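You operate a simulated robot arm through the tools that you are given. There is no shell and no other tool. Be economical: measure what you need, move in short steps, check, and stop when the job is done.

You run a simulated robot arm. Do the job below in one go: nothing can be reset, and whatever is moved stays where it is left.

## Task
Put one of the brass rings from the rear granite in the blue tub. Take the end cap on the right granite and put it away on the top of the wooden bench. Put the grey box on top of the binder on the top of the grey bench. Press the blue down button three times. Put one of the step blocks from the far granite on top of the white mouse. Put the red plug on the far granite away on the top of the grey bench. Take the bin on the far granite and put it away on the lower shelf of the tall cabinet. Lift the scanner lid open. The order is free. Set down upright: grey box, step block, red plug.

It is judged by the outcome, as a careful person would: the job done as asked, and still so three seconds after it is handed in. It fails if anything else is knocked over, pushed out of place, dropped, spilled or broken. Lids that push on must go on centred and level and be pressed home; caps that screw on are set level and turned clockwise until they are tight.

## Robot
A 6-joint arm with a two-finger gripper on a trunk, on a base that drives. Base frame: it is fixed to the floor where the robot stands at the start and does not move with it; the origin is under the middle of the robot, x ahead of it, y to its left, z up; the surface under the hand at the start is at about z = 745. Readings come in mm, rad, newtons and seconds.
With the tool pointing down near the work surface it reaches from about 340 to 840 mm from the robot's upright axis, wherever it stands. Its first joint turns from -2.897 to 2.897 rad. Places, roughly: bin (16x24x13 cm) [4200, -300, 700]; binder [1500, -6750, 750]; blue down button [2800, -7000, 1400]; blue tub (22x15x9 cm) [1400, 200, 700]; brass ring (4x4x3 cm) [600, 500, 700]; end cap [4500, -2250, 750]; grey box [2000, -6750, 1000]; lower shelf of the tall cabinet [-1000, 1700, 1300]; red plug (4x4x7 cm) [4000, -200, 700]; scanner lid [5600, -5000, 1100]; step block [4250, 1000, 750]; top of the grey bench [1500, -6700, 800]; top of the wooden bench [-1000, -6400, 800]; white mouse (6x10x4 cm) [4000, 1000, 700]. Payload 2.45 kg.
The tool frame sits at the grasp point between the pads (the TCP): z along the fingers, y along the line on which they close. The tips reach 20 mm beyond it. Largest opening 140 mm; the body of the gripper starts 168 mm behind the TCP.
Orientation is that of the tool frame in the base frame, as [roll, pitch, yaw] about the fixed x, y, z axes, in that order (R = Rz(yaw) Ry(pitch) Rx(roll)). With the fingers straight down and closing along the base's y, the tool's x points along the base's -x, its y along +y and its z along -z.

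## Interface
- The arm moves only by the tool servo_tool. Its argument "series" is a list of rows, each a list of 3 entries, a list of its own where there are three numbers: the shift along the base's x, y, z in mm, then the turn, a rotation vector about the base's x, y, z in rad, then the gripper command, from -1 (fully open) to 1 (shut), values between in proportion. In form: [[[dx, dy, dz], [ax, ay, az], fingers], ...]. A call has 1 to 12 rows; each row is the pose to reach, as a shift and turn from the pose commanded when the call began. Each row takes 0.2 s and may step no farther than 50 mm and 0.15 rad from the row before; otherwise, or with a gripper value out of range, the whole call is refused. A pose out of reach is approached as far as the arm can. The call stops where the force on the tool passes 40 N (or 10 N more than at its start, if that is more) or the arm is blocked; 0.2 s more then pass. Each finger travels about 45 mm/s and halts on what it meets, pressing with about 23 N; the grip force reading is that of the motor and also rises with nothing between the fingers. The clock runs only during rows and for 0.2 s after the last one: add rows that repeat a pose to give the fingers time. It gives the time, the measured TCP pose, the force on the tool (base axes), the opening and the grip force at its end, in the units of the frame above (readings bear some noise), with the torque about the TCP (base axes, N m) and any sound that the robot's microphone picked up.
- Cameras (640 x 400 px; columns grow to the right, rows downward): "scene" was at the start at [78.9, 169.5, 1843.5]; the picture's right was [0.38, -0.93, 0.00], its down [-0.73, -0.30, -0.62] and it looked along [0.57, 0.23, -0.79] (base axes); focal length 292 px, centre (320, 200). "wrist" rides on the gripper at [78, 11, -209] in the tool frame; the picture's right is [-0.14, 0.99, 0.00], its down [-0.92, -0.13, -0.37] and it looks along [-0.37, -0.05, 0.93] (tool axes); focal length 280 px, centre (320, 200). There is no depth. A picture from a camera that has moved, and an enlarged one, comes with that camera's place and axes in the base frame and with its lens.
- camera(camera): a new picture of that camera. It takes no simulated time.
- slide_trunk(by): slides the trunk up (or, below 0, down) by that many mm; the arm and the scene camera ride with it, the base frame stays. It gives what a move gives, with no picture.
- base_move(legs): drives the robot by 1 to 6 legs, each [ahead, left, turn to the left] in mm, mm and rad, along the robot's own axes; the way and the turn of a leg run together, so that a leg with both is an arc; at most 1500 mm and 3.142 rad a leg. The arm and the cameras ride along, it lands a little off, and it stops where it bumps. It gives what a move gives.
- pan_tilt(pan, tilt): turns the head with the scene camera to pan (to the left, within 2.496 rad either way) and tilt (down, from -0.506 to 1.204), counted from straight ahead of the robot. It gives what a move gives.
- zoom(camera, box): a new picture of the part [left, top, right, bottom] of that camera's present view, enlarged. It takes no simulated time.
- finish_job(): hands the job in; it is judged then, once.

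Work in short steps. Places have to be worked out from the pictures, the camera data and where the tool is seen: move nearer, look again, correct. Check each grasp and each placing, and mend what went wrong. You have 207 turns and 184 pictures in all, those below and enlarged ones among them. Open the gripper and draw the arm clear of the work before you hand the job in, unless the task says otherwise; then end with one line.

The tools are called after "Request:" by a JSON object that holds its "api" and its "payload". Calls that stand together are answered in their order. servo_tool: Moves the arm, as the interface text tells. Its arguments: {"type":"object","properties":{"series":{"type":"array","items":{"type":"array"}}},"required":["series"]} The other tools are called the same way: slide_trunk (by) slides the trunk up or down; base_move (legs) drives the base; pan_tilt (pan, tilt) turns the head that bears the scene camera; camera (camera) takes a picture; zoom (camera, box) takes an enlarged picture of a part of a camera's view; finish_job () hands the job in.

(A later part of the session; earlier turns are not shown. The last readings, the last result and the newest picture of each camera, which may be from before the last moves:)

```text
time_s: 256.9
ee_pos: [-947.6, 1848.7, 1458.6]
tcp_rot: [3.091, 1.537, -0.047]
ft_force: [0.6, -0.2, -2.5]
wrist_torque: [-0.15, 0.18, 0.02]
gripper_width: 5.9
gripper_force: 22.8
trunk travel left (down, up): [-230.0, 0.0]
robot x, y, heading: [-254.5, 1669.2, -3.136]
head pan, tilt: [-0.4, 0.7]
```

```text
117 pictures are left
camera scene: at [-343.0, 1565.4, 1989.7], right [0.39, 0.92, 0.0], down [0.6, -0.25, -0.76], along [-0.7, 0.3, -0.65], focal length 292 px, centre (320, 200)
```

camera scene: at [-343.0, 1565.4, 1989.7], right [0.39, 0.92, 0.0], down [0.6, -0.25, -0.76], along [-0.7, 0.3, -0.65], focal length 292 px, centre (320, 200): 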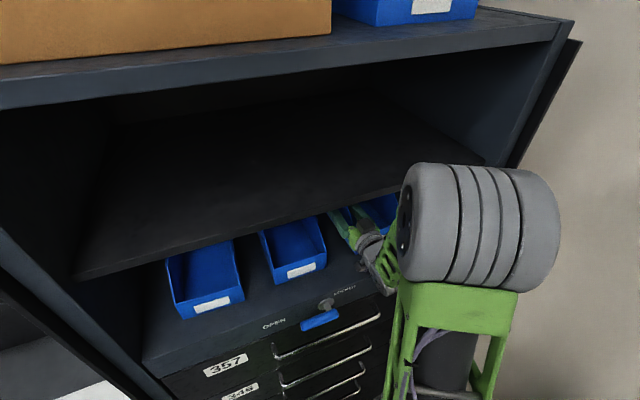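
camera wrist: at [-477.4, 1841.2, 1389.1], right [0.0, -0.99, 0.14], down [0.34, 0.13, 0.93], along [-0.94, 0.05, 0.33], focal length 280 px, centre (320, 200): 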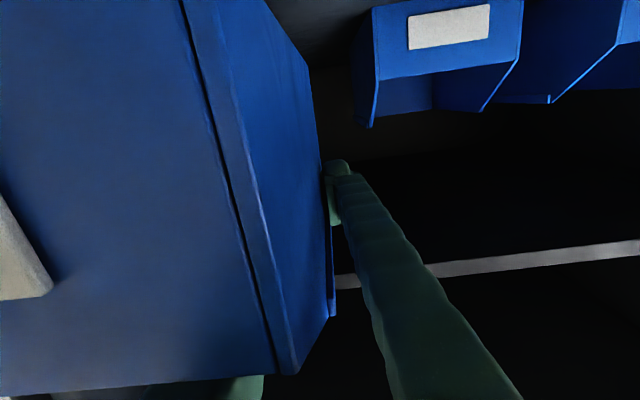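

The bin is inside the shelf space. I lower it in small steps, watching for contact.

Request:
{"api": "servo_tool", "payload": {"series": [[[0, 0, -8], [0, 0, 0], 1], [[0, 0, -16], [0, 0, 0], 1], [[0, 0, -22], [0, 0, 0], 1]]}}

Request:
{"api": "servo_tool", "payload": {"series": [[[0, 0, -4], [0, 0, 0], 1], [[0, 0, -8], [0, 0, 0], 1]]}}

Request:
{"api": "zoom", "payload": {"camera": "scene", "box": [240, 180, 420, 310]}}

```text
time_s: 257.8
ee_pos: [-946.4, 1849.3, 1437.5]
tcp_rot: [3.086, 1.538, -0.051]
ft_force: [0.3, 0.7, -1.8]
wrist_torque: [-0.12, 0.11, -0.03]
gripper_width: 6.0
gripper_force: 23.0
trunk travel left (down, up): [-230.0, 0.0]
robot x, y, heading: [-246.6, 1675.5, -3.139]
head pan, tilt: [-0.4, 0.7]
```

```text
time_s: 258.4
ee_pos: [-945.3, 1849.2, 1429.3]
tcp_rot: [3.091, 1.537, -0.045]
ft_force: [0.1, -0.9, -1.9]
wrist_torque: [-0.15, 0.08, -0.01]
gripper_width: 6.3
gripper_force: 23.2
trunk travel left (down, up): [-230.0, 0.0]
robot x, y, heading: [-252.3, 1672.9, -3.142]
head pan, tilt: [-0.4, 0.7]
```

```text
3.08 times, centred on (330, 245) of scene
camera zoom: at [-339.8, 1565.4, 1989.9], right [0.39, 0.92, 0.0], down [0.59, -0.25, -0.76], along [-0.71, 0.3, -0.64], focal length 898 px, centre (289, 62)
```

zoom: 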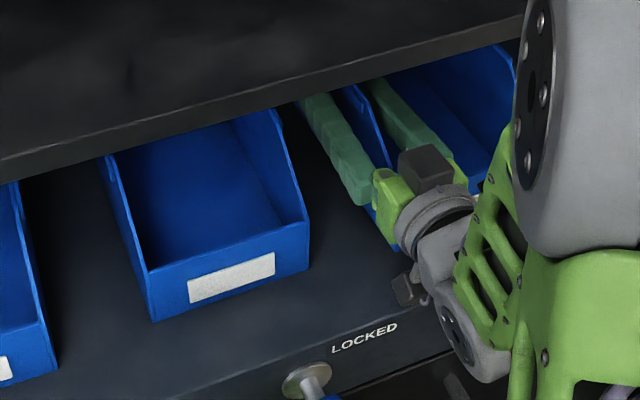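

Still free; continuing to lower.

Request:
{"api": "servo_tool", "payload": {"series": [[[0, 0, -3], [0, 0, 0], 1], [[0, 0, -6], [0, 0, 0], 1]]}}

Request:
{"api": "servo_tool", "payload": {"series": [[[0, 0, -3], [0, 0, 0], 1], [[0, 0, -6], [0, 0, 0], 1]]}}

Request:
{"api": "servo_tool", "payload": {"series": [[[0, 0, -3], [0, 0, 0], 1], [[0, 0, -6], [0, 0, 0], 1]]}}

```text
time_s: 258.9
ee_pos: [-945.6, 1850.0, 1424.7]
tcp_rot: [3.079, 1.539, -0.059]
ft_force: [-0.6, 0.5, -1.2]
wrist_torque: [-0.16, 0.07, -0.01]
gripper_width: 6.3
gripper_force: 23.1
trunk travel left (down, up): [-230.0, 0.0]
robot x, y, heading: [-249.2, 1670.2, -3.14]
head pan, tilt: [-0.4, 0.7]
```

```text
time_s: 259.6
ee_pos: [-946.4, 1850.0, 1418.5]
tcp_rot: [3.092, 1.538, -0.044]
ft_force: [-0.6, 0.4, -2.1]
wrist_torque: [-0.12, 0.09, 0.02]
gripper_width: 5.9
gripper_force: 23.4
trunk travel left (down, up): [-230.0, 0.0]
robot x, y, heading: [-254.1, 1671.3, -3.139]
head pan, tilt: [-0.4, 0.7]
```

```text
time_s: 260.1
ee_pos: [-946.1, 1849.7, 1412.9]
tcp_rot: [3.094, 1.536, -0.042]
ft_force: [0.4, 0.6, -2.6]
wrist_torque: [-0.13, 0.1, 0.0]
gripper_width: 5.9
gripper_force: 22.7
trunk travel left (down, up): [-230.0, 0.0]
robot x, y, heading: [-252.6, 1674.9, -3.139]
head pan, tilt: [-0.4, 0.7]
```

Still hanging free at 1413; continue with slightly larger steps.

Request:
{"api": "servo_tool", "payload": {"series": [[[0, 0, -4], [0, 0, 0], 1], [[0, 0, -8], [0, 0, 0], 1]]}}

Request:
{"api": "servo_tool", "payload": {"series": [[[0, 0, -4], [0, 0, 0], 1], [[0, 0, -8], [0, 0, 0], 1]]}}

Request:
{"api": "servo_tool", "payload": {"series": [[[0, 0, -4], [0, 0, 0], 1], [[0, 0, -8], [0, 0, 0], 1]]}}

Request:
{"api": "camera", "payload": {"camera": "wrist"}}

```text
time_s: 260.8
ee_pos: [-943.5, 1850.5, 1409.4]
tcp_rot: [3.121, 1.545, -0.017]
ft_force: [5.4, -0.3, 14.9]
wrist_torque: [0.03, 0.56, 0.0]
gripper_width: 6.4
gripper_force: 22.7
trunk travel left (down, up): [-230.0, 0.0]
robot x, y, heading: [-253.2, 1671.9, -3.141]
head pan, tilt: [-0.4, 0.7]
```

```text
time_s: 261.5
ee_pos: [-943.9, 1850.4, 1400.3]
tcp_rot: [-3.099, 1.543, 0.046]
ft_force: [9.5, -3.1, 17.4]
wrist_torque: [-0.31, -4.86, -0.53]
gripper_width: 5.7
gripper_force: 23.1
trunk travel left (down, up): [-230.0, 0.0]
robot x, y, heading: [-249.0, 1673.5, -3.141]
head pan, tilt: [-0.4, 0.7]
stopped in row 2: the force on the tool passed its limit at 42 N (the readings are from after the stop); the commanded pose is now the measured one
```

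```text
time_s: 261.9
ee_pos: [-943.0, 1849.2, 1402.3]
tcp_rot: [-2.939, 1.552, 0.206]
ft_force: [15.1, -4.6, 20.8]
wrist_torque: [-0.59, -6.22, -0.98]
gripper_width: 5.8
gripper_force: 23.6
trunk travel left (down, up): [-230.0, 0.0]
robot x, y, heading: [-249.9, 1671.7, -3.143]
head pan, tilt: [-0.4, 0.7]
stopped in row 1: the force on the tool passed its limit at 47 N (the readings are from after the stop); the commanded pose is now the measured one
```

```text
115 pictures are left
camera wrist: at [-733.7, 1839.7, 1327.9], right [0.0, -0.99, 0.13], down [0.35, 0.13, 0.93], along [-0.94, 0.05, 0.35], focal length 280 px, centre (320, 200)
```

wrist: 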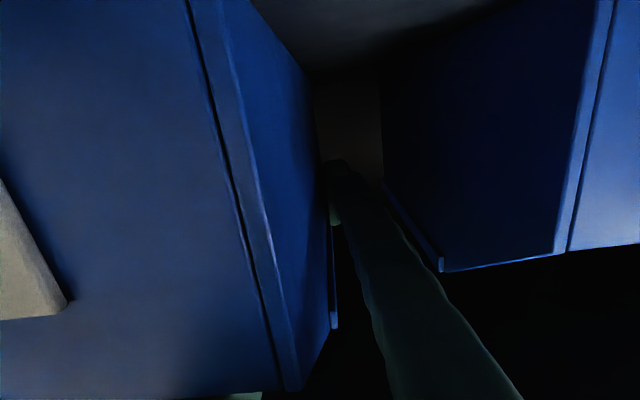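

The bin is seated (contact from z≈1410), but the extra push loaded the wrist underside. I rise 7 mm to unload, then open slightly.

Request:
{"api": "servo_tool", "payload": {"series": [[[0, 0, 3], [0, 0, 0], 1], [[0, 0, 7], [0, 0, 0], 1], [[0, 0, 7], [0, 0, 0], 1]]}}

```text
time_s: 262.7
ee_pos: [-947.6, 1851.6, 1405.3]
tcp_rot: [-3.016, 1.549, 0.13]
ft_force: [-0.1, 0.8, -2.5]
wrist_torque: [-0.15, 0.08, 0.01]
gripper_width: 6.1
gripper_force: 23.4
trunk travel left (down, up): [-230.0, 0.0]
robot x, y, heading: [-252.6, 1666.8, -3.142]
head pan, tilt: [-0.4, 0.7]
```

Now it hangs a few mm over the shelf. I lower 3 mm to touch, and release.

Request:
{"api": "servo_tool", "payload": {"series": [[[0, 0, -2], [0, 0, 0], 1], [[0, 0, -3], [0, 0, 0], 0.8], [[0, 0, -3], [0, 0, 0], 0.6], [[0, 0, -3], [0, 0, 0], 0.5], [[0, 0, -3], [0, 0, 0], 0.5], [[0, 0, -3], [0, 0, 0], 0.5]]}}

Request:
{"api": "camera", "payload": {"camera": "wrist"}}

Request:
{"api": "zoom", "payload": {"camera": "scene", "box": [240, 180, 420, 310]}}

```text
time_s: 264.1
ee_pos: [-948.1, 1848.8, 1402.2]
tcp_rot: [-3.001, 1.549, 0.144]
ft_force: [0.8, 0.4, -0.5]
wrist_torque: [0.01, -0.01, -0.01]
gripper_width: 34.9
gripper_force: 0.1
trunk travel left (down, up): [-230.0, 0.0]
robot x, y, heading: [-252.3, 1671.0, -3.139]
head pan, tilt: [-0.4, 0.7]
```

```text
114 pictures are left
camera wrist: at [-737.1, 1840.2, 1330.5], right [0.0, -0.99, 0.13], down [0.35, 0.13, 0.93], along [-0.94, 0.05, 0.34], focal length 280 px, centre (320, 200)
```

wrist: 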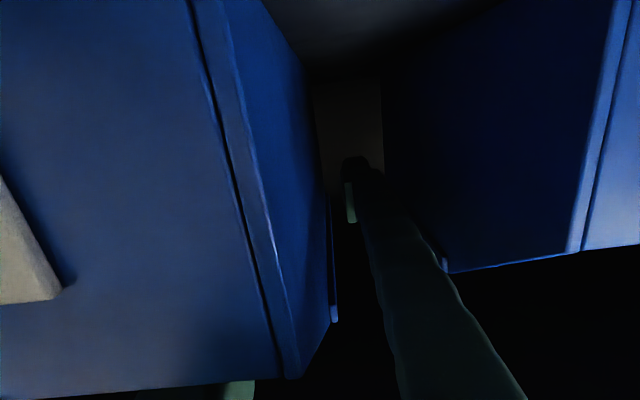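

```text
3.08 times, centred on (330, 245) of scene
camera zoom: at [-339.7, 1565.3, 1989.9], right [0.39, 0.92, 0.0], down [0.59, -0.25, -0.76], along [-0.71, 0.3, -0.64], focal length 898 px, centre (289, 62)
```

zoom: 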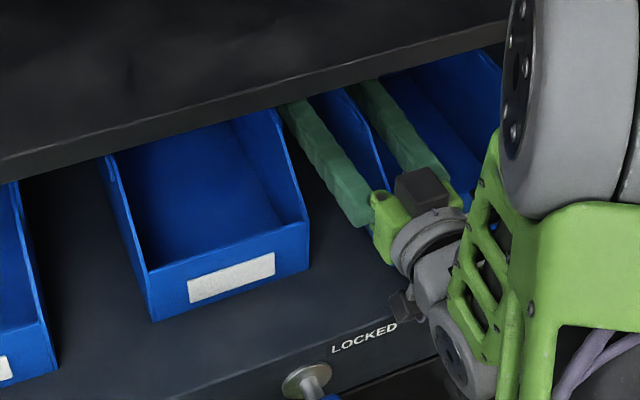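

Released; fingers are clear of the wall on both sides. I raise 58 mm (entry height), then back out with the base.

Request:
{"api": "servo_tool", "payload": {"series": [[[0, 0, 15], [0, 0, 0], 0.5], [[0, 0, 30], [0, 0, 0], 0.5], [[0, 0, 45], [0, 0, 0], 0.5], [[0, 0, 60], [0, 0, 0], 0.5]]}}

Request:
{"api": "base_move", "payload": {"legs": [[-320, 0, 0]]}}

Request:
{"api": "camera", "payload": {"camera": "scene"}}

```text
time_s: 265.1
ee_pos: [-947.4, 1851.0, 1462.2]
tcp_rot: [-3.018, 1.55, 0.127]
ft_force: [0.4, 0.1, 0.4]
wrist_torque: [0.0, 0.0, -0.03]
gripper_width: 35.0
gripper_force: 0.0
trunk travel left (down, up): [-230.0, 0.0]
robot x, y, heading: [-251.1, 1671.7, -3.139]
head pan, tilt: [-0.4, 0.7]
```

```text
time_s: 267.2
ee_pos: [-624.1, 1849.2, 1464.4]
tcp_rot: [-2.996, 1.549, 0.154]
ft_force: [0.7, 0.3, 0.2]
wrist_torque: [0.03, -0.05, 0.0]
gripper_width: 35.2
gripper_force: 0.1
trunk travel left (down, up): [-230.0, 0.0]
robot x, y, heading: [70.4, 1672.2, -3.137]
head pan, tilt: [-0.4, 0.7]
```

```text
112 pictures are left
camera scene: at [-15.2, 1566.1, 1989.9], right [0.38, 0.92, 0.0], down [0.59, -0.25, -0.77], along [-0.71, 0.29, -0.64], focal length 292 px, centre (320, 200)
```

scene: 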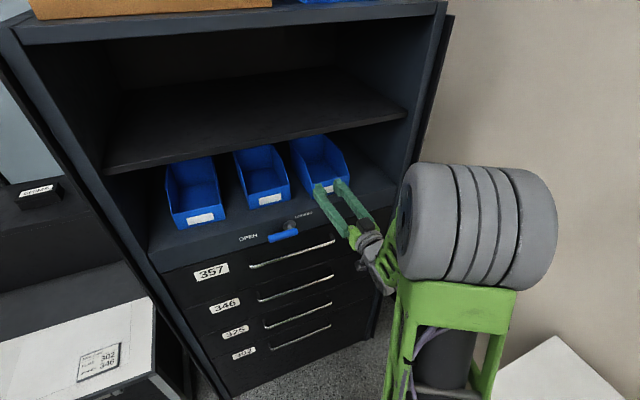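

The bin sits neatly beside the others on the lower shelf. I return the tool to vertical and draw it in, then lower the trunk.

Request:
{"api": "servo_tool", "payload": {"series": [[[20, -15, 0], [0, -0.13, 0], 0.4], [[40, -30, 0], [0, -0.26, 0], 0.4], [[60, -45, -10], [0, -0.39, 0], 0.4], [[80, -60, -35], [0, -0.52, 0], 0.4], [[100, -75, -65], [0, -0.65, 0], 0.4], [[120, -90, -95], [0, -0.78, 0], 0.4], [[140, -105, -125], [0, -0.91, 0], 0.4], [[165, -120, -155], [0, -1.04, 0], 0.4], [[190, -135, -185], [0, -1.17, 0], 0.4], [[210, -150, -220], [0, -1.3, 0], 0.4], [[230, -165, -255], [0, -1.43, 0], 0.4], [[249, -177, -290], [0, -1.55, 0], 0.4]]}}

Request:
{"api": "slide_trunk", "payload": {"by": -130}}

```text
time_s: 269.8
ee_pos: [-386.8, 1698.8, 1180.3]
tcp_rot: [3.069, 0.153, 0.004]
ft_force: [1.0, -0.2, -0.7]
wrist_torque: [0.01, 0.03, -0.06]
gripper_width: 41.9
gripper_force: 0.1
out of reach, approached as far as the arm can: row 9, 10, 11, 12
trunk travel left (down, up): [-230.0, 0.0]
robot x, y, heading: [66.4, 1673.8, -3.132]
head pan, tilt: [-0.4, 0.7]
```

```text
time_s: 271.4
ee_pos: [-387.2, 1700.4, 1050.6]
tcp_rot: [3.069, 0.156, 0.003]
ft_force: [-0.9, -0.5, -0.9]
wrist_torque: [-0.01, 0.01, -0.02]
gripper_width: 42.0
gripper_force: 0.0
trunk travel left (down, up): [-100.0, 130.0]
robot x, y, heading: [72.4, 1673.2, -3.135]
head pan, tilt: [-0.4, 0.7]
```

The pose was a bit too close in; I move the command outward so the tool becomes vertical.

Request:
{"api": "servo_tool", "payload": {"series": [[[-30, 0, -20], [0, 0, 0], 0.4], [[-60, 0, -30], [0, 0, 0], 0.4], [[-60, 0, -30], [0, 0, 0], 0.4]]}}

```text
time_s: 272.2
ee_pos: [-447.8, 1700.8, 1018.9]
tcp_rot: [3.066, 0.155, 0.003]
ft_force: [0.3, 0.5, 0.1]
wrist_torque: [-0.04, 0.02, 0.01]
gripper_width: 42.0
gripper_force: 0.0
trunk travel left (down, up): [-100.0, 130.0]
robot x, y, heading: [72.0, 1669.4, -3.132]
head pan, tilt: [-0.4, 0.7]
```

I square up the tool and drive back through the lane and round to the west side of the far granite for the red plug.

Request:
{"api": "servo_tool", "payload": {"series": [[[0, 0, 0], [0.035, -0.075, 0], 0.4], [[0, -20, 5], [0.075, -0.155, 0], 0.4], [[0, -20, 5], [0.075, -0.155, 0], 0.4]]}}

Request:
{"api": "base_move", "payload": {"legs": [[-1400, 90, 0], [-1230, 0, 0], [0, 1000, 0], [0, 820, 0], [0, 0, 3.135], [480, 0, 0]]}}

Request:
{"api": "pan_tilt", "payload": {"pan": 0.15, "tilt": 0.85}}

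Request:
{"api": "camera", "payload": {"camera": "scene"}}

```text
time_s: 273.0
ee_pos: [-441.6, 1695.5, 1009.4]
tcp_rot: [3.06, 0.122, 0.005]
ft_force: [0.0, -1.2, -0.2]
wrist_torque: [-0.03, -0.01, -0.03]
gripper_width: 41.9
gripper_force: 0.0
out of reach, approached as far as the arm can: row 1, 2, 3
trunk travel left (down, up): [-100.0, 130.0]
robot x, y, heading: [68.8, 1671.0, -3.136]
head pan, tilt: [-0.4, 0.7]
```

```text
time_s: 311.7
ee_pos: [3746.0, -247.5, 1009.7]
tcp_rot: [3.057, 0.12, -3.138]
ft_force: [0.6, 0.0, -0.3]
wrist_torque: [-0.01, 0.05, 0.0]
gripper_width: 41.9
gripper_force: 0.0
trunk travel left (down, up): [-100.0, 130.0]
robot x, y, heading: [3233.9, -222.5, 0.009]
head pan, tilt: [-0.4, 0.7]
```

```text
time_s: 312.7
ee_pos: [3746.0, -247.7, 1010.1]
tcp_rot: [3.06, 0.12, -3.137]
ft_force: [0.5, -0.2, 0.9]
wrist_torque: [0.04, 0.0, -0.03]
gripper_width: 42.1
gripper_force: 0.1
trunk travel left (down, up): [-100.0, 130.0]
robot x, y, heading: [3238.3, -219.5, 0.004]
head pan, tilt: [0.15, 0.85]
```

```text
111 pictures are left
camera scene: at [3317.9, -70.3, 1847.6], right [0.15, -0.99, 0.0], down [-0.74, -0.12, -0.66], along [0.65, 0.1, -0.75], focal length 292 px, centre (320, 200)
```

scene: 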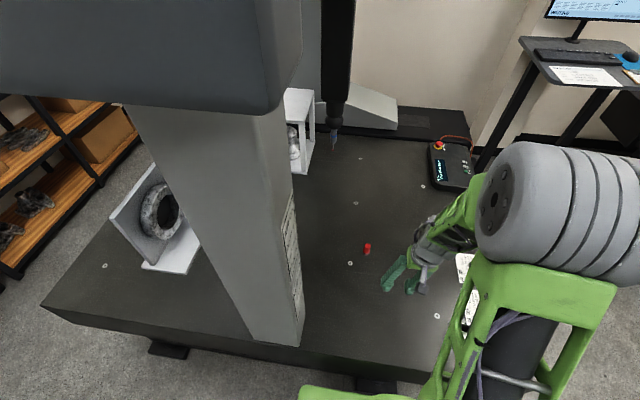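

Plug at about (4023, −170). I move towards it, squaring the tool to vertical on the way.

Request:
{"api": "servo_tool", "payload": {"series": [[[40, 12, 0], [-0.02, 0.03, 0], 0], [[80, 25, 0], [-0.04, 0.06, 0], -0.2], [[120, 40, -15], [-0.06, 0.09, 0], -0.2], [[160, 55, -35], [-0.08, 0.12, 0], -0.2], [[195, 70, -60], [-0.08, 0.12, 0], -0.2], [[214, 75, -80], [-0.08, 0.12, 0], -0.2]]}}

Request:
{"api": "camera", "payload": {"camera": "wrist"}}

```text
time_s: 314.1
ee_pos: [3924.0, -132.4, 909.1]
tcp_rot: [2.985, 0.042, 3.105]
ft_force: [0.2, -0.1, -0.1]
wrist_torque: [0.04, 0.03, -0.05]
gripper_width: 84.1
gripper_force: 0.1
out of reach, approached as far as the arm can: row 1, 2, 3, 4, 5, 6
trunk travel left (down, up): [-100.0, 130.0]
robot x, y, heading: [3235.1, -220.2, -0.001]
head pan, tilt: [0.15, 0.85]
```

```text
110 pictures are left
camera wrist: at [3835.9, -150.7, 1114.2], right [0.17, 0.97, 0.16], down [0.9, -0.22, 0.38], along [0.41, 0.08, -0.91], focal length 280 px, centre (320, 200)
```

wrist: 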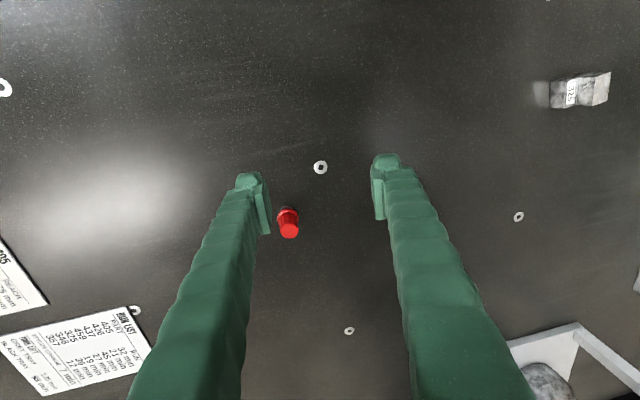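

The arm seems to be against a wrist-joint limit (tool stays tilted). I try turning the hand about the vertical to find which way frees it.

Request:
{"api": "servo_tool", "payload": {"series": [[[0, 0, 15], [0, 0, 0.15], -0.2], [[0, 0, 30], [0, 0, 0.3], -0.2], [[0, 0, 40], [0, 0, 0.45], -0.2], [[0, 0, 40], [0, 0, 0.6], -0.2]]}}

Request:
{"api": "servo_tool", "payload": {"series": [[[0, 0, 0], [0, 0, -0.15], -0.2], [[0, 0, 0], [0, 0, -0.3], -0.2], [[0, 0, 0], [0, 0, -0.45], -0.2], [[0, 0, 0], [0, 0, -0.6], -0.2], [[0, 0, 0], [0, 0, -0.75], -0.2], [[0, 0, 0], [0, 0, -0.9], -0.2], [[0, 0, 0], [0, 0, -1.05], -0.2], [[0, 0, 0], [0, 0, -1.2], -0.2]]}}

```text
time_s: 315.1
ee_pos: [3916.8, -131.0, 945.0]
tcp_rot: [2.959, 0.071, -2.58]
ft_force: [0.1, -0.1, -0.2]
wrist_torque: [0.01, -0.01, -0.01]
gripper_width: 83.8
gripper_force: 0.1
out of reach, approached as far as the arm can: row 2, 3, 4
trunk travel left (down, up): [-100.0, 130.0]
robot x, y, heading: [3230.4, -221.9, 0.005]
head pan, tilt: [0.15, 0.85]
```

```text
time_s: 316.9
ee_pos: [3889.2, -213.7, 926.5]
tcp_rot: [2.906, 0.066, 2.696]
ft_force: [0.3, -0.5, -0.2]
wrist_torque: [0.17, 0.0, 0.01]
gripper_width: 84.0
gripper_force: 0.1
out of reach, approached as far as the arm can: row 1, 2, 5, 6, 7, 8
trunk travel left (down, up): [-100.0, 130.0]
robot x, y, heading: [3229.7, -221.2, 0.005]
head pan, tilt: [0.15, 0.85]
```

I look at the arm's configuration to understand the limit.

Request:
{"api": "camera", "payload": {"camera": "scene"}}

Request:
{"api": "zoom", "payload": {"camera": "scene", "box": [360, 130, 640, 305]}}

```text
109 pictures are left
camera scene: at [3318.4, -73.3, 1847.9], right [0.15, -0.99, 0.0], down [-0.74, -0.11, -0.66], along [0.65, 0.1, -0.75], focal length 292 px, centre (320, 200)
```

scene: 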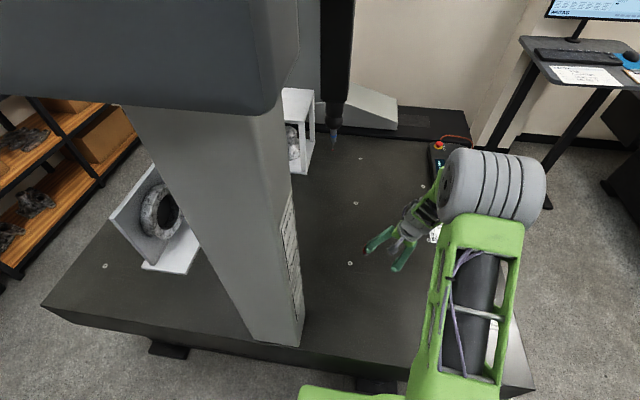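

```text
2.29 times, centred on (500, 218) of scene
camera zoom: at [3318.4, -73.3, 1847.9], right [0.15, -0.99, 0.0], down [-0.74, -0.11, -0.66], along [0.65, 0.1, -0.75], focal length 667 px, centre (-91, 160)
```

zoom: 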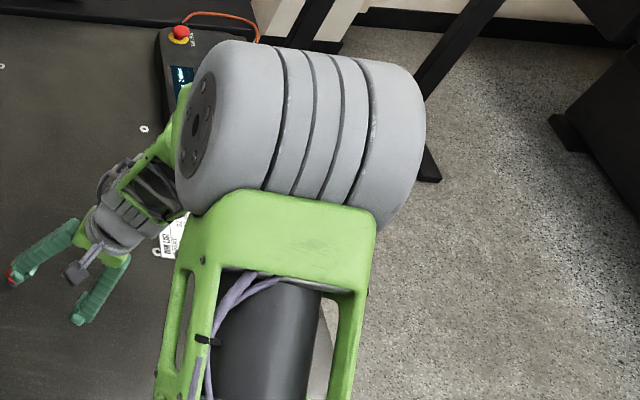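

I'll unwind: turn the hand back, raise it, then pitch the tool forward to the known-good pose and come back down at a larger radius.

Request:
{"api": "servo_tool", "payload": {"series": [[[0, 0, 40], [0, 0, 0.15], -0.2], [[0, -20, 80], [0, 0, 0.3], -0.2], [[0, -40, 120], [0, 0, 0.45], -0.2], [[0, -60, 160], [0, 0, 0.6], -0.2], [[0, -80, 200], [0, 0, 0.6], -0.2]]}}

Request:
{"api": "servo_tool", "payload": {"series": [[[0, 0, 15], [0, -0.13, 0], -0.2], [[0, 0, 30], [0, -0.26, 0], -0.2], [[0, 0, 45], [0, -0.39, 0], -0.2], [[0, 0, 60], [0, -0.52, 0], -0.2], [[0, 0, 75], [0, -0.65, 0], -0.2], [[0, 0, 90], [0, -0.78, 0], -0.2], [[0, 0, 100], [0, -0.91, 0], -0.2], [[0, 0, 110], [0, -1.04, 0], -0.2], [[0, 0, 120], [0, -1.17, 0], -0.2], [[0, 0, 130], [0, -1.3, 0], -0.2], [[0, 0, 130], [0, -1.4, 0], -0.2], [[0, 0, 130], [0, -1.4, 0], -0.2]]}}

```text
time_s: 318.1
ee_pos: [3887.6, -293.3, 1124.1]
tcp_rot: [2.908, 0.068, -2.982]
ft_force: [0.5, -0.3, -0.3]
wrist_torque: [0.03, -0.01, 0.04]
gripper_width: 84.1
gripper_force: 0.1
trunk travel left (down, up): [-100.0, 130.0]
robot x, y, heading: [3234.0, -223.0, 0.008]
head pan, tilt: [0.15, 0.85]
```

```text
time_s: 320.7
ee_pos: [3888.4, -289.6, 1254.2]
tcp_rot: [-2.386, 1.383, -2.136]
ft_force: [-0.3, -0.4, 0.3]
wrist_torque: [0.0, -0.02, -0.01]
gripper_width: 84.2
gripper_force: 0.2
trunk travel left (down, up): [-100.0, 130.0]
robot x, y, heading: [3231.5, -222.4, 0.003]
head pan, tilt: [0.15, 0.85]
```

No more limit in this pose. I remove the residual yaw/roll here, then bring the tool down to vertical at this larger radius.

Request:
{"api": "servo_tool", "payload": {"series": [[[0, 0, 0], [0.043, 0, -0.083], -0.2], [[0, 0, 0], [0.086, 0, -0.166], -0.2], [[0, 0, 0], [0.128, 0, -0.25], -0.2]]}}

Request:
{"api": "servo_tool", "payload": {"series": [[[5, 0, -10], [0, 0.12, 0], -0.2], [[10, 0, -20], [0, 0.24, 0], -0.2], [[15, 0, -40], [0, 0.36, 0], -0.2], [[20, 0, -60], [0, 0.48, 0], -0.2], [[20, 0, -80], [0, 0.6, 0], -0.2], [[20, 0, -100], [0, 0.72, 0], -0.2], [[20, 0, -120], [0, 0.84, 0], -0.2], [[20, 0, -140], [0, 0.96, 0], -0.2], [[20, 0, -160], [0, 1.08, 0], -0.2], [[20, 0, -180], [0, 1.2, 0], -0.2], [[20, 0, -190], [0, 1.32, 0], -0.2], [[20, 0, -200], [0, 1.43, 0], -0.2]]}}

```text
time_s: 321.5
ee_pos: [3915.6, -300.7, 1256.3]
tcp_rot: [-3.142, 1.448, -3.132]
ft_force: [0.2, 0.0, 0.1]
wrist_torque: [-0.01, -0.01, -0.02]
gripper_width: 84.4
gripper_force: 0.1
out of reach, approached as far as the arm can: row 1, 2, 3
trunk travel left (down, up): [-100.0, 130.0]
robot x, y, heading: [3231.3, -225.4, 0.005]
head pan, tilt: [0.15, 0.85]
```

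```text
time_s: 324.1
ee_pos: [3912.8, -308.4, 1042.7]
tcp_rot: [3.023, 0.197, 3.137]
ft_force: [-0.9, 0.3, -0.8]
wrist_torque: [-0.02, 0.0, 0.02]
gripper_width: 84.1
gripper_force: 0.1
out of reach, approached as far as the arm can: row 7, 8, 9, 10, 11, 12
trunk travel left (down, up): [-100.0, 130.0]
robot x, y, heading: [3233.9, -224.2, -0.001]
head pan, tilt: [0.15, 0.85]
```

The wrist seems to be in a flipped branch: I went up past horizontal on the left and came down on the right. I back away from the granite and reverse that loop in open space: pitch up on the right first.

Request:
{"api": "base_move", "payload": {"legs": [[-650, 0, 0]]}}

Request:
{"api": "servo_tool", "payload": {"series": [[[0, -8, 22], [0, -0.14, 0], 0], [[0, -16, 44], [0, -0.28, 0], 0], [[0, -24, 66], [0, -0.42, 0], 0], [[0, -32, 88], [0, -0.56, 0], 0], [[0, -40, 110], [0, -0.7, 0], 0], [[0, -48, 132], [0, -0.84, 0], 0], [[0, -56, 154], [0, -0.98, 0], 0], [[0, -64, 176], [0, -1.12, 0], 0], [[0, -72, 198], [0, -1.26, 0], 0], [[0, -80, 220], [0, -1.4, 0], 0], [[0, -88, 242], [0, -1.54, 0], 0], [[0, -94, 267], [0, -1.66, 0], 0]]}}

Request:
{"api": "servo_tool", "payload": {"series": [[[0, 45, 0], [0, 0, 0], 0], [[0, 90, 0], [0, 0, 0], 0], [[0, 135, 0], [0, 0, 0], 0], [[0, 180, 0], [0, 0, 0], 0], [[0, 225, 0], [0, 0, 0], 0], [[0, 270, 0], [0, 0, 0], 0]]}}

```text
time_s: 327.7
ee_pos: [3268.7, -310.5, 1042.8]
tcp_rot: [3.023, 0.197, 3.141]
ft_force: [-0.3, -0.1, 0.3]
wrist_torque: [-0.01, -0.07, 0.02]
gripper_width: 83.8
gripper_force: 0.0
trunk travel left (down, up): [-100.0, 130.0]
robot x, y, heading: [2588.4, -225.0, 0.012]
head pan, tilt: [0.15, 0.85]
```

```text
time_s: 330.3
ee_pos: [3268.3, -406.3, 1310.9]
tcp_rot: [-0.121, 1.283, -0.004]
ft_force: [-0.7, -0.3, 0.0]
wrist_torque: [-0.02, 0.01, 0.04]
gripper_width: 70.3
gripper_force: 0.2
trunk travel left (down, up): [-100.0, 130.0]
robot x, y, heading: [2585.5, -226.1, 0.01]
head pan, tilt: [0.15, 0.85]
```

```text
time_s: 331.7
ee_pos: [3269.2, -132.7, 1309.7]
tcp_rot: [-0.123, 1.284, -0.002]
ft_force: [0.0, 0.3, 1.1]
wrist_torque: [0.02, -0.02, -0.01]
gripper_width: 70.0
gripper_force: 0.1
trunk travel left (down, up): [-100.0, 130.0]
robot x, y, heading: [2584.7, -229.0, 0.011]
head pan, tilt: [0.15, 0.85]
```

That went through freely. I fix the small roll and come back down on the left side.

Request:
{"api": "servo_tool", "payload": {"series": [[[0, 0, 0], [0.034, 0, -0.115], 0], [[0, 0, -10], [0.034, 0, -0.115], 0]]}}

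Request:
{"api": "servo_tool", "payload": {"series": [[[-5, 10, -30], [0, 0.08, 0], 0], [[-15, 20, -65], [0, 0.16, 0], 0], [[-30, 30, -100], [0, 0.24, 0], 0], [[-45, 40, -135], [0, 0.32, 0], 0], [[-65, 45, -170], [0, 0.4, 0], 0], [[-70, 60, -190], [0, 0.5, 0], 0], [[-70, 90, -205], [0, 0.6, 0], 0], [[-70, 120, -215], [0, 0.7, 0], 0], [[-70, 150, -225], [0, 0.8, 0], 0], [[-70, 180, -235], [0, 0.9, 0], 0], [[-70, 200, -245], [0, 1.0, 0], 0], [[-70, 215, -255], [0, 1.1, 0], 0]]}}

```text
time_s: 332.3
ee_pos: [3269.4, -134.6, 1297.3]
tcp_rot: [-0.002, 1.284, -0.004]
ft_force: [0.5, 0.6, 0.5]
wrist_torque: [0.0, -0.01, -0.05]
gripper_width: 70.0
gripper_force: 0.1
trunk travel left (down, up): [-100.0, 130.0]
robot x, y, heading: [2585.6, -230.6, 0.011]
head pan, tilt: [0.15, 0.85]
```

```text
time_s: 334.9
ee_pos: [3197.9, 79.3, 1046.0]
tcp_rot: [3.141, 0.757, -3.14]
ft_force: [0.2, 0.6, 0.1]
wrist_torque: [-0.03, 0.0, -0.03]
gripper_width: 70.1
gripper_force: 0.1
out of reach, approached as far as the arm can: row 4, 5, 6
trunk travel left (down, up): [-100.0, 130.0]
robot x, y, heading: [2590.0, -227.7, 0.01]
head pan, tilt: [0.15, 0.85]
```

Good — unflipped. Now back to vertical at the usual carry position.

Request:
{"api": "servo_tool", "payload": {"series": [[[0, -30, 0], [0, 0.11, 0], 0], [[0, -60, 0], [0, 0.22, 0], 0], [[-10, -95, 0], [0, 0.33, 0], 0], [[-30, -130, 0], [0, 0.44, 0], 0], [[-55, -165, 0], [0, 0.55, 0], 0], [[-80, -200, 0], [0, 0.66, 0], 0], [[-100, -235, 0], [0, 0.757, 0], 0], [[-110, -270, 0], [0, 0.757, 0], 0], [[-110, -300, 0], [0, 0.757, 0], 0]]}}

```text
time_s: 336.9
ee_pos: [3073.9, -200.0, 1008.7]
tcp_rot: [-3.041, 0.068, -3.14]
ft_force: [-0.6, 0.2, -0.2]
wrist_torque: [-0.05, -0.01, 0.04]
gripper_width: 69.8
gripper_force: 0.1
out of reach, approached as far as the arm can: row 5, 6, 7, 8, 9
trunk travel left (down, up): [-100.0, 130.0]
robot x, y, heading: [2585.2, -229.7, 0.003]
head pan, tilt: [0.15, 0.85]
```

Still a residual tilt. I try a pose farther out and lower to see whether vertical is reached.

Request:
{"api": "servo_tool", "payload": {"series": [[[30, 0, -30], [0, 0, 0], 0], [[60, 0, -60], [0.05, 0.03, 0], 0], [[90, 0, -80], [0.1, 0.068, 0], 0], [[110, 0, -80], [0.1, 0.068, 0], 0]]}}

Request:
{"api": "camera", "payload": {"camera": "scene"}}

```text
time_s: 337.9
ee_pos: [3162.9, -211.1, 943.8]
tcp_rot: [-3.026, 0.159, 3.139]
ft_force: [0.0, -0.4, -0.4]
wrist_torque: [-0.06, 0.02, 0.01]
gripper_width: 69.9
gripper_force: 0.1
out of reach, approached as far as the arm can: row 2, 3, 4
trunk travel left (down, up): [-100.0, 130.0]
robot x, y, heading: [2587.6, -228.3, 0.009]
head pan, tilt: [0.15, 0.85]
```

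```text
107 pictures are left
camera scene: at [2671.2, -73.9, 1847.6], right [0.16, -0.99, 0.0], down [-0.74, -0.12, -0.66], along [0.65, 0.1, -0.75], focal length 292 px, centre (320, 200)
```

scene: 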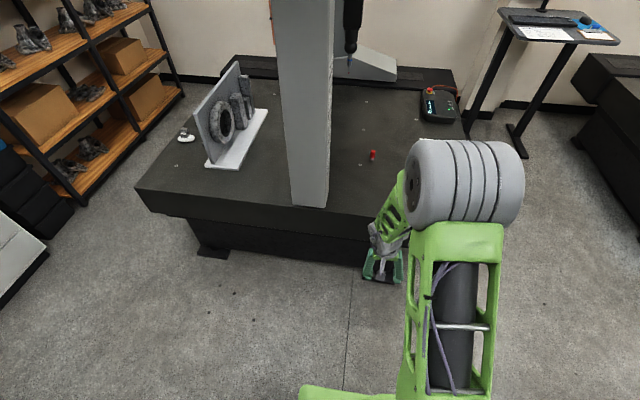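

The forearm and tool look collinear: the wrist is at its bend limit with the forearm roll flipped. I try to roll it round by leaning the tool sideways, then back, then upright.

Request:
{"api": "servo_tool", "payload": {"series": [[[0, 0, 0], [-0.14, 0, 0], 0], [[0, 0, 0], [-0.28, 0, 0], 0], [[0, 0, 0], [-0.42, 0, 0], 0], [[0, 0, 0], [-0.42, 0.14, 0], 0], [[0, 0, 0], [-0.42, 0.28, 0], 0], [[0, 0, 0], [-0.42, 0.42, 0], 0], [[0, 0, 0], [-0.28, 0.45, 0], 0], [[0, 0, 0], [-0.14, 0.45, 0], 0], [[0, 0, 0], [0, 0.45, 0], 0], [[0, 0, 0], [0.12, 0.45, 0], 0], [[0, 0, 0], [0.12, 0.45, 0], 0]]}}

```text
time_s: 340.3
ee_pos: [3158.9, -221.1, 941.5]
tcp_rot: [-2.866, -0.28, 3.135]
ft_force: [0.5, 0.6, -0.1]
wrist_torque: [0.01, -0.02, 0.0]
gripper_width: 70.0
gripper_force: 0.1
out of reach, approached as far as the arm can: row 8, 9, 10, 11
trunk travel left (down, up): [-100.0, 130.0]
robot x, y, heading: [2588.9, -230.2, 0.016]
head pan, tilt: [0.15, 0.85]
```

Via the right it stops short; I try the other way round: forward, left, back, then upright.

Request:
{"api": "servo_tool", "payload": {"series": [[[0, 0, 0], [0, -0.14, 0], 0], [[0, 0, 0], [0, -0.28, 0], 0], [[0, 0, 0], [0, -0.42, 0], 0], [[0, 0, 0], [0, -0.56, 0], 0], [[0, 0, 0], [0.14, -0.58, 0], 0], [[0, 0, 0], [0.28, -0.58, 0], 0], [[0, 0, 0], [0.42, -0.58, 0], 0], [[0, 0, 0], [0.56, -0.58, 0], 0], [[0, 0, 0], [0.7, -0.58, 0], 0]]}}

Request:
{"api": "servo_tool", "payload": {"series": [[[0, 0, 0], [0, 0.14, 0], 0], [[0, 0, 0], [0, 0.28, 0], 0], [[0, 0, 0], [0, 0.42, 0], 0], [[0, 0, 0], [0, 0.56, 0], 0], [[0, 0, 0], [-0.12, 0.58, 0], 0], [[0, 0, 0], [-0.24, 0.58, 0], 0], [[0, 0, 0], [-0.36, 0.55, 0], 0], [[0, 0, 0], [-0.42, 0.5, 0], 0]]}}

```text
time_s: 342.3
ee_pos: [3157.9, -229.6, 939.7]
tcp_rot: [-3.129, 0.294, 3.131]
ft_force: [1.1, -1.3, 0.3]
wrist_torque: [-0.01, 0.02, 0.01]
gripper_width: 69.9
gripper_force: 0.1
out of reach, approached as far as the arm can: row 6, 7, 8, 9
trunk travel left (down, up): [-100.0, 130.0]
robot x, y, heading: [2583.6, -229.1, 0.01]
head pan, tilt: [0.15, 0.85]
```

```text
time_s: 344.1
ee_pos: [3155.4, -229.5, 939.5]
tcp_rot: [-2.712, -0.211, -3.134]
ft_force: [0.5, -0.2, 0.1]
wrist_torque: [0.0, -0.02, 0.05]
gripper_width: 70.1
gripper_force: 0.0
trunk travel left (down, up): [-100.0, 130.0]
robot x, y, heading: [2586.0, -231.1, 0.013]
head pan, tilt: [0.15, 0.85]
```

Limits on both sides suggest the tool roll is wound up. I spin the tool about its own axis one way and see whether it moves freely.

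Request:
{"api": "servo_tool", "payload": {"series": [[[0, 0, 0], [-0.0276, -0.0605, -0.129], 0], [[0, 0, 0], [-0.0551, -0.121, -0.258], 0], [[0, 0, 0], [-0.0827, -0.1814, -0.387], 0], [[0, 0, 0], [-0.1102, -0.2419, -0.516], 0], [[0, 0, 0], [-0.1378, -0.3023, -0.645], 0], [[0, 0, 0], [-0.1653, -0.3628, -0.773], 0], [[0, 0, 0], [-0.1929, -0.4233, -0.902], 0], [[0, 0, 0], [-0.2204, -0.4837, -1.031], 0], [[0, 0, 0], [-0.248, -0.5442, -1.16], 0], [[0, 0, 0], [-0.2755, -0.6047, -1.289], 0]]}}

```text
time_s: 346.3
ee_pos: [3156.5, -228.9, 940.3]
tcp_rot: [-2.858, 0.39, 1.8]
ft_force: [-0.6, -0.1, 0.5]
wrist_torque: [0.0, 0.01, 0.0]
gripper_width: 69.9
gripper_force: 0.0
trunk travel left (down, up): [-100.0, 130.0]
robot x, y, heading: [2581.1, -227.0, 0.01]
head pan, tilt: [0.15, 0.85]
```

It spins freely. From here I bring the tool upright.

Request:
{"api": "servo_tool", "payload": {"series": [[[0, 0, 0], [0.108, -0.049, 0], 0], [[0, 0, 0], [0.216, -0.098, 0], 0], [[0, 0, 0], [0.325, -0.148, 0], 0], [[0, 0, 0], [0.433, -0.197, 0], 0], [[0, 0, 0], [0.433, -0.197, 0], 0]]}}

Request:
{"api": "camera", "payload": {"camera": "scene"}}

```text
time_s: 347.5
ee_pos: [3157.2, -228.3, 940.5]
tcp_rot: [3.141, 0.003, 1.745]
ft_force: [0.0, -0.1, 0.1]
wrist_torque: [0.0, 0.02, -0.02]
gripper_width: 70.0
gripper_force: 0.1
trunk travel left (down, up): [-100.0, 130.0]
robot x, y, heading: [2588.5, -227.8, 0.01]
head pan, tilt: [0.15, 0.85]
```

```text
106 pictures are left
camera scene: at [2671.8, -73.9, 1847.6], right [0.16, -0.99, 0.0], down [-0.74, -0.12, -0.66], along [0.65, 0.1, -0.75], focal length 292 px, centre (320, 200)
```

scene: 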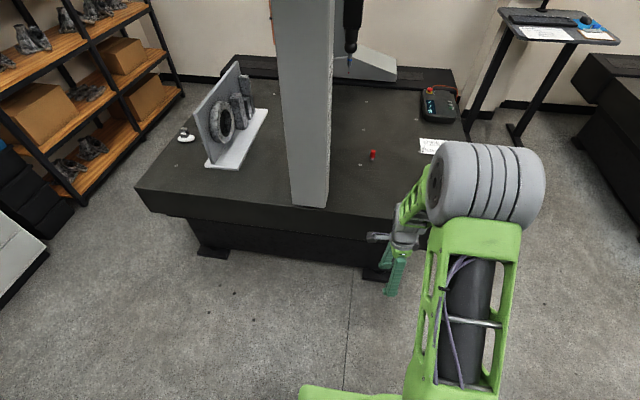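

Vertical is reached at this yaw. I test turning back to the nominal yaw.

Request:
{"api": "servo_tool", "payload": {"series": [[[0, 0, 0], [0, 0, 0.14], 0], [[0, 0, 0], [0, 0, 0.28], 0], [[0, 0, 0], [0, 0, 0.42], 0], [[0, 0, 0], [0, 0, 0.56], 0], [[0, 0, 0], [0, 0, 0.7], 0], [[0, 0, 0], [0, 0, 0.84], 0], [[0, 0, 0], [0, 0, 0.98], 0], [[0, 0, 0], [0, 0, 1.12], 0], [[0, 0, 0], [0, 0, 1.26], 0], [[0, 0, 0], [0, 0, 1.396], 0]]}}

```text
time_s: 349.7
ee_pos: [3157.1, -229.8, 939.6]
tcp_rot: [-3.141, 0.001, -3.141]
ft_force: [-0.3, -0.4, 0.3]
wrist_torque: [-0.01, 0.02, 0.01]
gripper_width: 70.3
gripper_force: 0.0
trunk travel left (down, up): [-100.0, 130.0]
robot x, y, heading: [2585.1, -226.4, 0.008]
head pan, tilt: [0.15, 0.85]
```

The arm is back to its normal configuration. I drive up to the granite's west edge again.

Request:
{"api": "servo_tool", "payload": {"series": [[[0, 0, 40], [0, 0, 0], -0.2], [[0, 0, 80], [0, 0, 0], -0.2]]}}

Request:
{"api": "base_move", "payload": {"legs": [[665, 0, 0]]}}

Request:
{"api": "servo_tool", "payload": {"series": [[[35, 20, -30], [0, 0, 0], -0.2], [[70, 40, -60], [0, 0, 0], -0.2], [[100, 50, -90], [0, 0, 0], -0.2], [[130, 58, -120], [0, 0, 0], -0.2]]}}

Request:
{"api": "camera", "payload": {"camera": "wrist"}}

```text
time_s: 350.3
ee_pos: [3155.1, -229.1, 1019.6]
tcp_rot: [3.141, 0.002, -3.141]
ft_force: [-0.3, -0.6, -0.9]
wrist_torque: [0.03, -0.04, 0.03]
gripper_width: 83.8
gripper_force: 0.1
trunk travel left (down, up): [-100.0, 130.0]
robot x, y, heading: [2587.2, -224.9, 0.011]
head pan, tilt: [0.15, 0.85]
```

```text
time_s: 354.0
ee_pos: [3818.5, -220.3, 1018.5]
tcp_rot: [-3.141, 0.001, -3.138]
ft_force: [0.0, 0.0, 0.1]
wrist_torque: [0.02, 0.03, 0.0]
gripper_width: 83.9
gripper_force: 0.0
trunk travel left (down, up): [-100.0, 130.0]
robot x, y, heading: [3250.5, -219.5, 0.013]
head pan, tilt: [0.15, 0.85]
```

```text
refused: row 1 steps farther than a row can; nothing moved
```

```text
105 pictures are left
camera wrist: at [3739.7, -209.1, 1228.2], right [0.13, 0.99, 0.0], down [0.92, -0.13, 0.37], along [0.37, -0.05, -0.93], focal length 280 px, centre (320, 200)
```

wrist: 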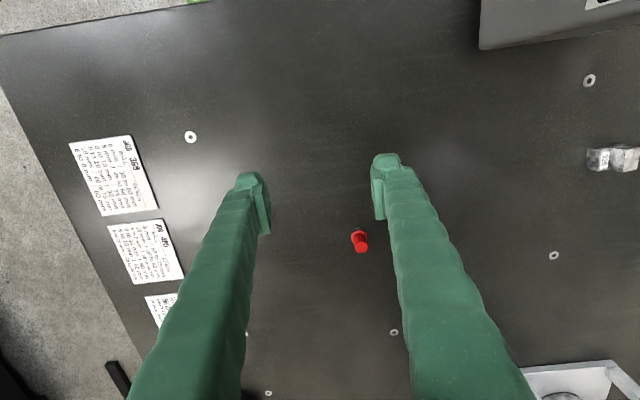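

Plug at about (4028, −169). I move closer with smaller steps.

Request:
{"api": "servo_tool", "payload": {"series": [[[35, 12, -20], [0, 0, 0], -0.2], [[70, 24, -40], [0, 0, 0], -0.2], [[105, 36, -60], [0, 0, 0], -0.2], [[140, 46, -80], [0, 0, 0], -0.2], [[170, 51, -110], [0, 0, 0], -0.2], [[180, 51, -150], [0, 0, 0], -0.2]]}}

Request:
{"api": "camera", "payload": {"camera": "wrist"}}

```text
time_s: 355.4
ee_pos: [4001.3, -170.0, 867.2]
tcp_rot: [-3.141, 0.001, -3.141]
ft_force: [0.5, 0.3, 0.5]
wrist_torque: [0.01, 0.02, 0.02]
gripper_width: 84.0
gripper_force: 0.1
trunk travel left (down, up): [-100.0, 130.0]
robot x, y, heading: [3248.3, -219.8, 0.01]
head pan, tilt: [0.15, 0.85]
```

```text
104 pictures are left
camera wrist: at [3922.3, -158.8, 1076.7], right [0.14, 0.99, 0.0], down [0.92, -0.13, 0.37], along [0.37, -0.05, -0.93], focal length 280 px, centre (320, 200)
```

wrist: 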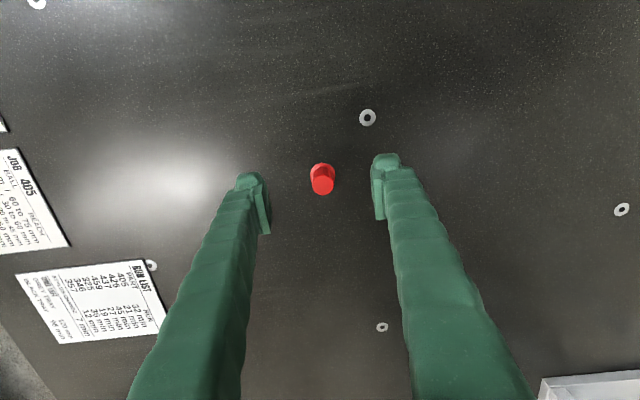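

Centre over the plug at (4026, −169), descend to z≈746 and grip.

Request:
{"api": "servo_tool", "payload": {"series": [[[25, 1, -20], [0, 0, 0], -0.3], [[25, 1, -60], [0, 0, 0], -0.3], [[25, 1, -100], [0, 0, 0], -0.3], [[25, 1, -121], [0, 0, 0], -0.3], [[25, 1, -121], [0, 0, 0], 1], [[25, 1, -121], [0, 0, 0], 1], [[25, 1, -121], [0, 0, 0], 1], [[25, 1, -121], [0, 0, 0], 1], [[25, 1, -121], [0, 0, 0], 1]]}}

Request:
{"api": "camera", "payload": {"camera": "wrist"}}

```text
time_s: 357.4
ee_pos: [4023.7, -168.9, 753.6]
tcp_rot: [3.14, 0.01, -3.139]
ft_force: [-5.7, -4.2, 38.3]
wrist_torque: [0.05, 0.16, 0.08]
gripper_width: 24.9
gripper_force: 22.7
trunk travel left (down, up): [-100.0, 130.0]
robot x, y, heading: [3248.1, -219.0, 0.012]
head pan, tilt: [0.15, 0.85]
```

```text
103 pictures are left
camera wrist: at [3943.1, -157.4, 961.9], right [0.14, 0.99, 0.0], down [0.92, -0.13, 0.38], along [0.37, -0.05, -0.93], focal length 280 px, centre (320, 200)
```

wrist: 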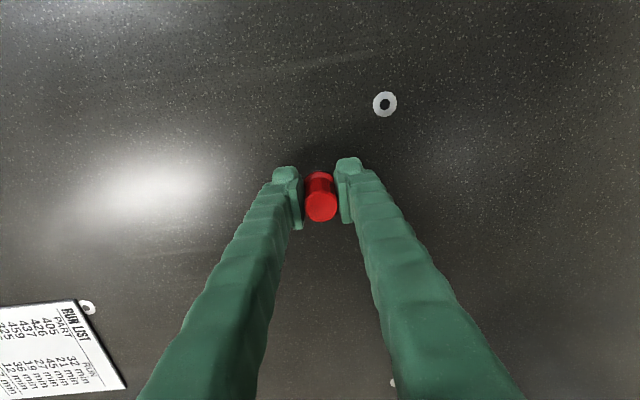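

The fingers rode up on the flange (38 N upward). I relieve by raising the command 8 mm, then lift a bit and check.

Request:
{"api": "servo_tool", "payload": {"series": [[[0, 0, 8], [0, 0, 0], 1], [[0, 0, 8], [0, 0, 0], 1]]}}

Request:
{"api": "servo_tool", "payload": {"series": [[[0, 0, 20], [0, 0, 0], 1], [[0, 0, 55], [0, 0, 0], 1], [[0, 0, 55], [0, 0, 0], 1]]}}

Request:
{"api": "camera", "payload": {"camera": "wrist"}}

Request:
{"api": "zoom", "payload": {"camera": "scene", "box": [320, 190, 460, 290]}}

```text
time_s: 358.0
ee_pos: [4022.7, -167.8, 755.9]
tcp_rot: [-3.14, 0.001, -3.135]
ft_force: [2.6, -3.7, 11.6]
wrist_torque: [-0.07, -0.13, -0.01]
gripper_width: 24.8
gripper_force: 23.5
trunk travel left (down, up): [-100.0, 130.0]
robot x, y, heading: [3250.6, -219.2, 0.015]
head pan, tilt: [0.15, 0.85]
```

```text
time_s: 358.8
ee_pos: [4025.8, -168.5, 811.5]
tcp_rot: [-3.14, 0.003, -3.14]
ft_force: [-1.0, -0.4, -1.0]
wrist_torque: [-0.02, 0.03, -0.02]
gripper_width: 24.5
gripper_force: 23.1
trunk travel left (down, up): [-100.0, 130.0]
robot x, y, heading: [3247.6, -223.2, 0.014]
head pan, tilt: [0.15, 0.85]
```

```text
102 pictures are left
camera wrist: at [3945.7, -157.5, 1020.8], right [0.13, 0.99, 0.0], down [0.92, -0.13, 0.37], along [0.37, -0.05, -0.93], focal length 280 px, centre (320, 200)
```

wrist: 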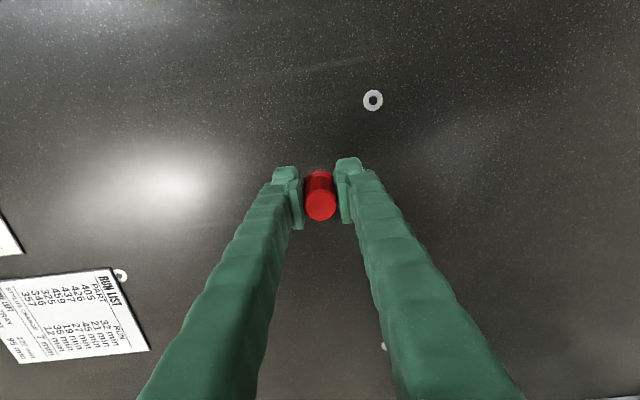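

```text
4.00 times, centred on (390, 240) of scene
camera zoom: at [3333.8, -67.2, 1847.5], right [0.16, -0.99, 0.0], down [-0.74, -0.12, -0.66], along [0.65, 0.11, -0.75], focal length 1168 px, centre (40, 40)
```

zoom: 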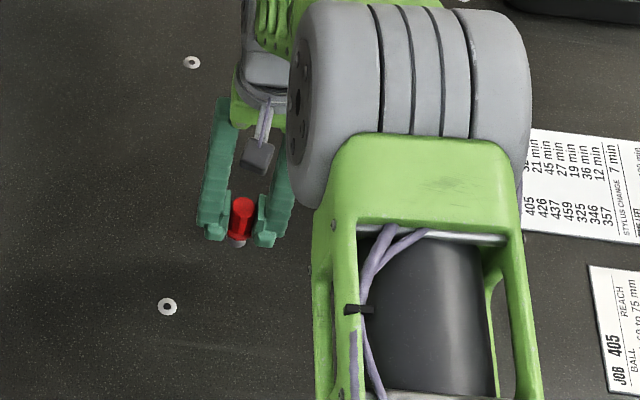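

The plug hangs upright in the grip (bottom ≈51 mm below TCP). I retract and drive towards the corridor to the south.

Request:
{"api": "servo_tool", "payload": {"series": [[[-20, 0, 40], [0, 0, 0], 1], [[-45, -5, 80], [0, 0, 0], 1], [[-80, -10, 110], [0, 0, 0], 1], [[-115, -15, 140], [0, 0, 0], 1], [[-150, -20, 170], [0, 0, 0], 1], [[-190, -25, 190], [0, 0, 0], 1], [[-235, -30, 200], [0, 0, 0], 1], [[-280, -40, 205], [0, 0, 0], 1], [[-320, -50, 205], [0, 0, 0], 1]]}}

Request:
{"api": "base_move", "payload": {"legs": [[-150, 0, 0], [0, 0, -1.585], [1000, 0, 0], [0, 450, 0]]}}

Request:
{"api": "pan_tilt", "payload": {"pan": 0.1, "tilt": 0.45}}

Request:
{"api": "camera", "payload": {"camera": "scene"}}

```text
time_s: 360.8
ee_pos: [3702.0, -215.1, 1016.5]
tcp_rot: [3.141, 0.004, -3.139]
ft_force: [0.6, 0.0, -0.4]
wrist_torque: [-0.01, 0.0, 0.03]
gripper_width: 24.5
gripper_force: 23.0
trunk travel left (down, up): [-100.0, 130.0]
robot x, y, heading: [3246.7, -221.7, 0.013]
head pan, tilt: [0.15, 0.85]
```

```text
time_s: 375.0
ee_pos: [3527.7, -1687.9, 1016.6]
tcp_rot: [-3.141, 0.003, 1.548]
ft_force: [-0.8, 0.3, -1.6]
wrist_torque: [0.01, 0.02, 0.02]
gripper_width: 24.4
gripper_force: 22.6
trunk travel left (down, up): [-100.0, 130.0]
robot x, y, heading: [3531.7, -1235.3, -1.581]
head pan, tilt: [0.15, 0.85]
```

```text
time_s: 375.9
ee_pos: [3527.9, -1686.7, 1016.6]
tcp_rot: [-3.141, 0.001, 1.547]
ft_force: [0.6, 0.4, -2.2]
wrist_torque: [-0.01, 0.02, 0.03]
gripper_width: 23.9
gripper_force: 23.1
trunk travel left (down, up): [-100.0, 130.0]
robot x, y, heading: [3530.8, -1231.2, -1.586]
head pan, tilt: [0.099, 0.45]
```

```text
100 pictures are left
camera scene: at [3679.3, -1335.9, 1882.0], right [-1.0, -0.09, 0.0], down [-0.04, 0.43, -0.9], along [0.08, -0.9, -0.44], focal length 292 px, centre (320, 200)
```

scene: 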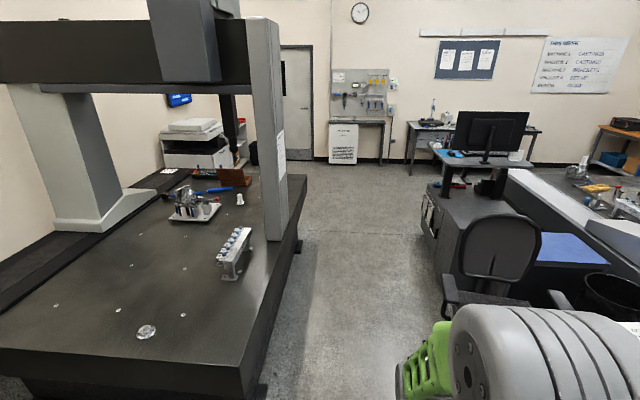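

The corridor south is clear at x≈3450. I drive down it.

Request:
{"api": "base_move", "payload": {"legs": [[1500, 30, 0.015], [1500, 0, 0], [1000, -150, 0]]}}

Request:
{"api": "pan_tilt", "payload": {"pan": -0.6, "tilt": 0.5}}

Request:
{"api": "camera", "payload": {"camera": "scene"}}

Request:
{"api": "pan_tilt", "payload": {"pan": 0.3, "tilt": 0.35}}

Request:
{"api": "camera", "payload": {"camera": "scene"}}

```text
refused: leg 1 is longer than a leg can be; nothing moved
```

```text
time_s: 376.9
ee_pos: [3527.2, -1687.2, 1015.9]
tcp_rot: [-3.141, 0.002, 1.547]
ft_force: [-0.5, -0.3, -1.6]
wrist_torque: [0.02, -0.01, 0.0]
gripper_width: 24.2
gripper_force: 23.2
trunk travel left (down, up): [-100.0, 130.0]
robot x, y, heading: [3528.7, -1230.6, -1.59]
head pan, tilt: [-0.6, 0.499]
```

```text
99 pictures are left
camera scene: at [3619.1, -1318.7, 1877.6], right [-0.82, 0.58, 0.0], down [0.28, 0.39, -0.88], along [-0.5, -0.72, -0.48], focal length 292 px, centre (320, 200)
```

scene: 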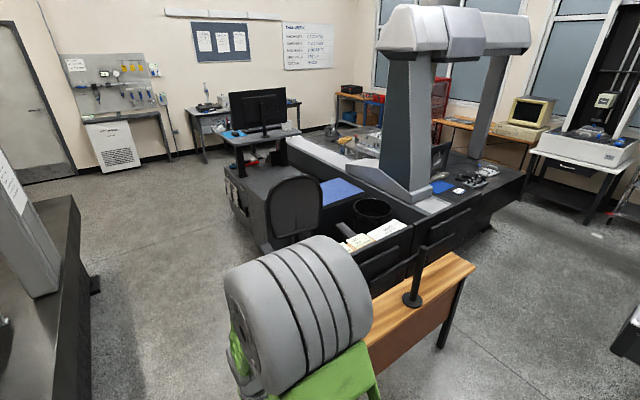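

```text
time_s: 378.1
ee_pos: [3527.1, -1688.5, 1015.9]
tcp_rot: [-3.141, 0.002, 1.547]
ft_force: [0.0, 0.0, -1.7]
wrist_torque: [0.0, -0.01, -0.01]
gripper_width: 23.8
gripper_force: 22.9
trunk travel left (down, up): [-100.0, 130.0]
robot x, y, heading: [3533.9, -1235.2, -1.586]
head pan, tilt: [0.3, 0.351]
```

```text
98 pictures are left
camera scene: at [3697.7, -1333.6, 1891.2], right [-0.96, -0.28, 0.0], down [-0.1, 0.33, -0.94], along [0.27, -0.9, -0.34], focal length 292 px, centre (320, 200)
```

scene: 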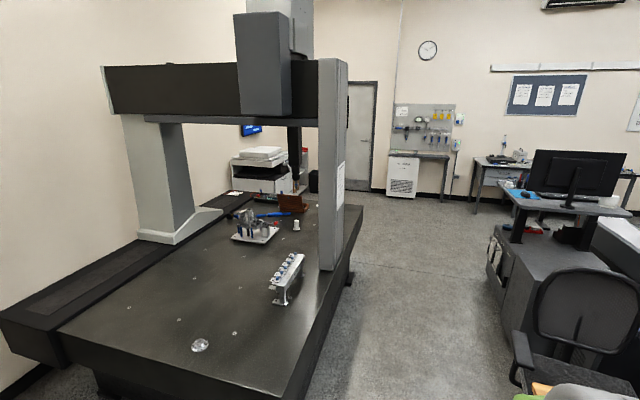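

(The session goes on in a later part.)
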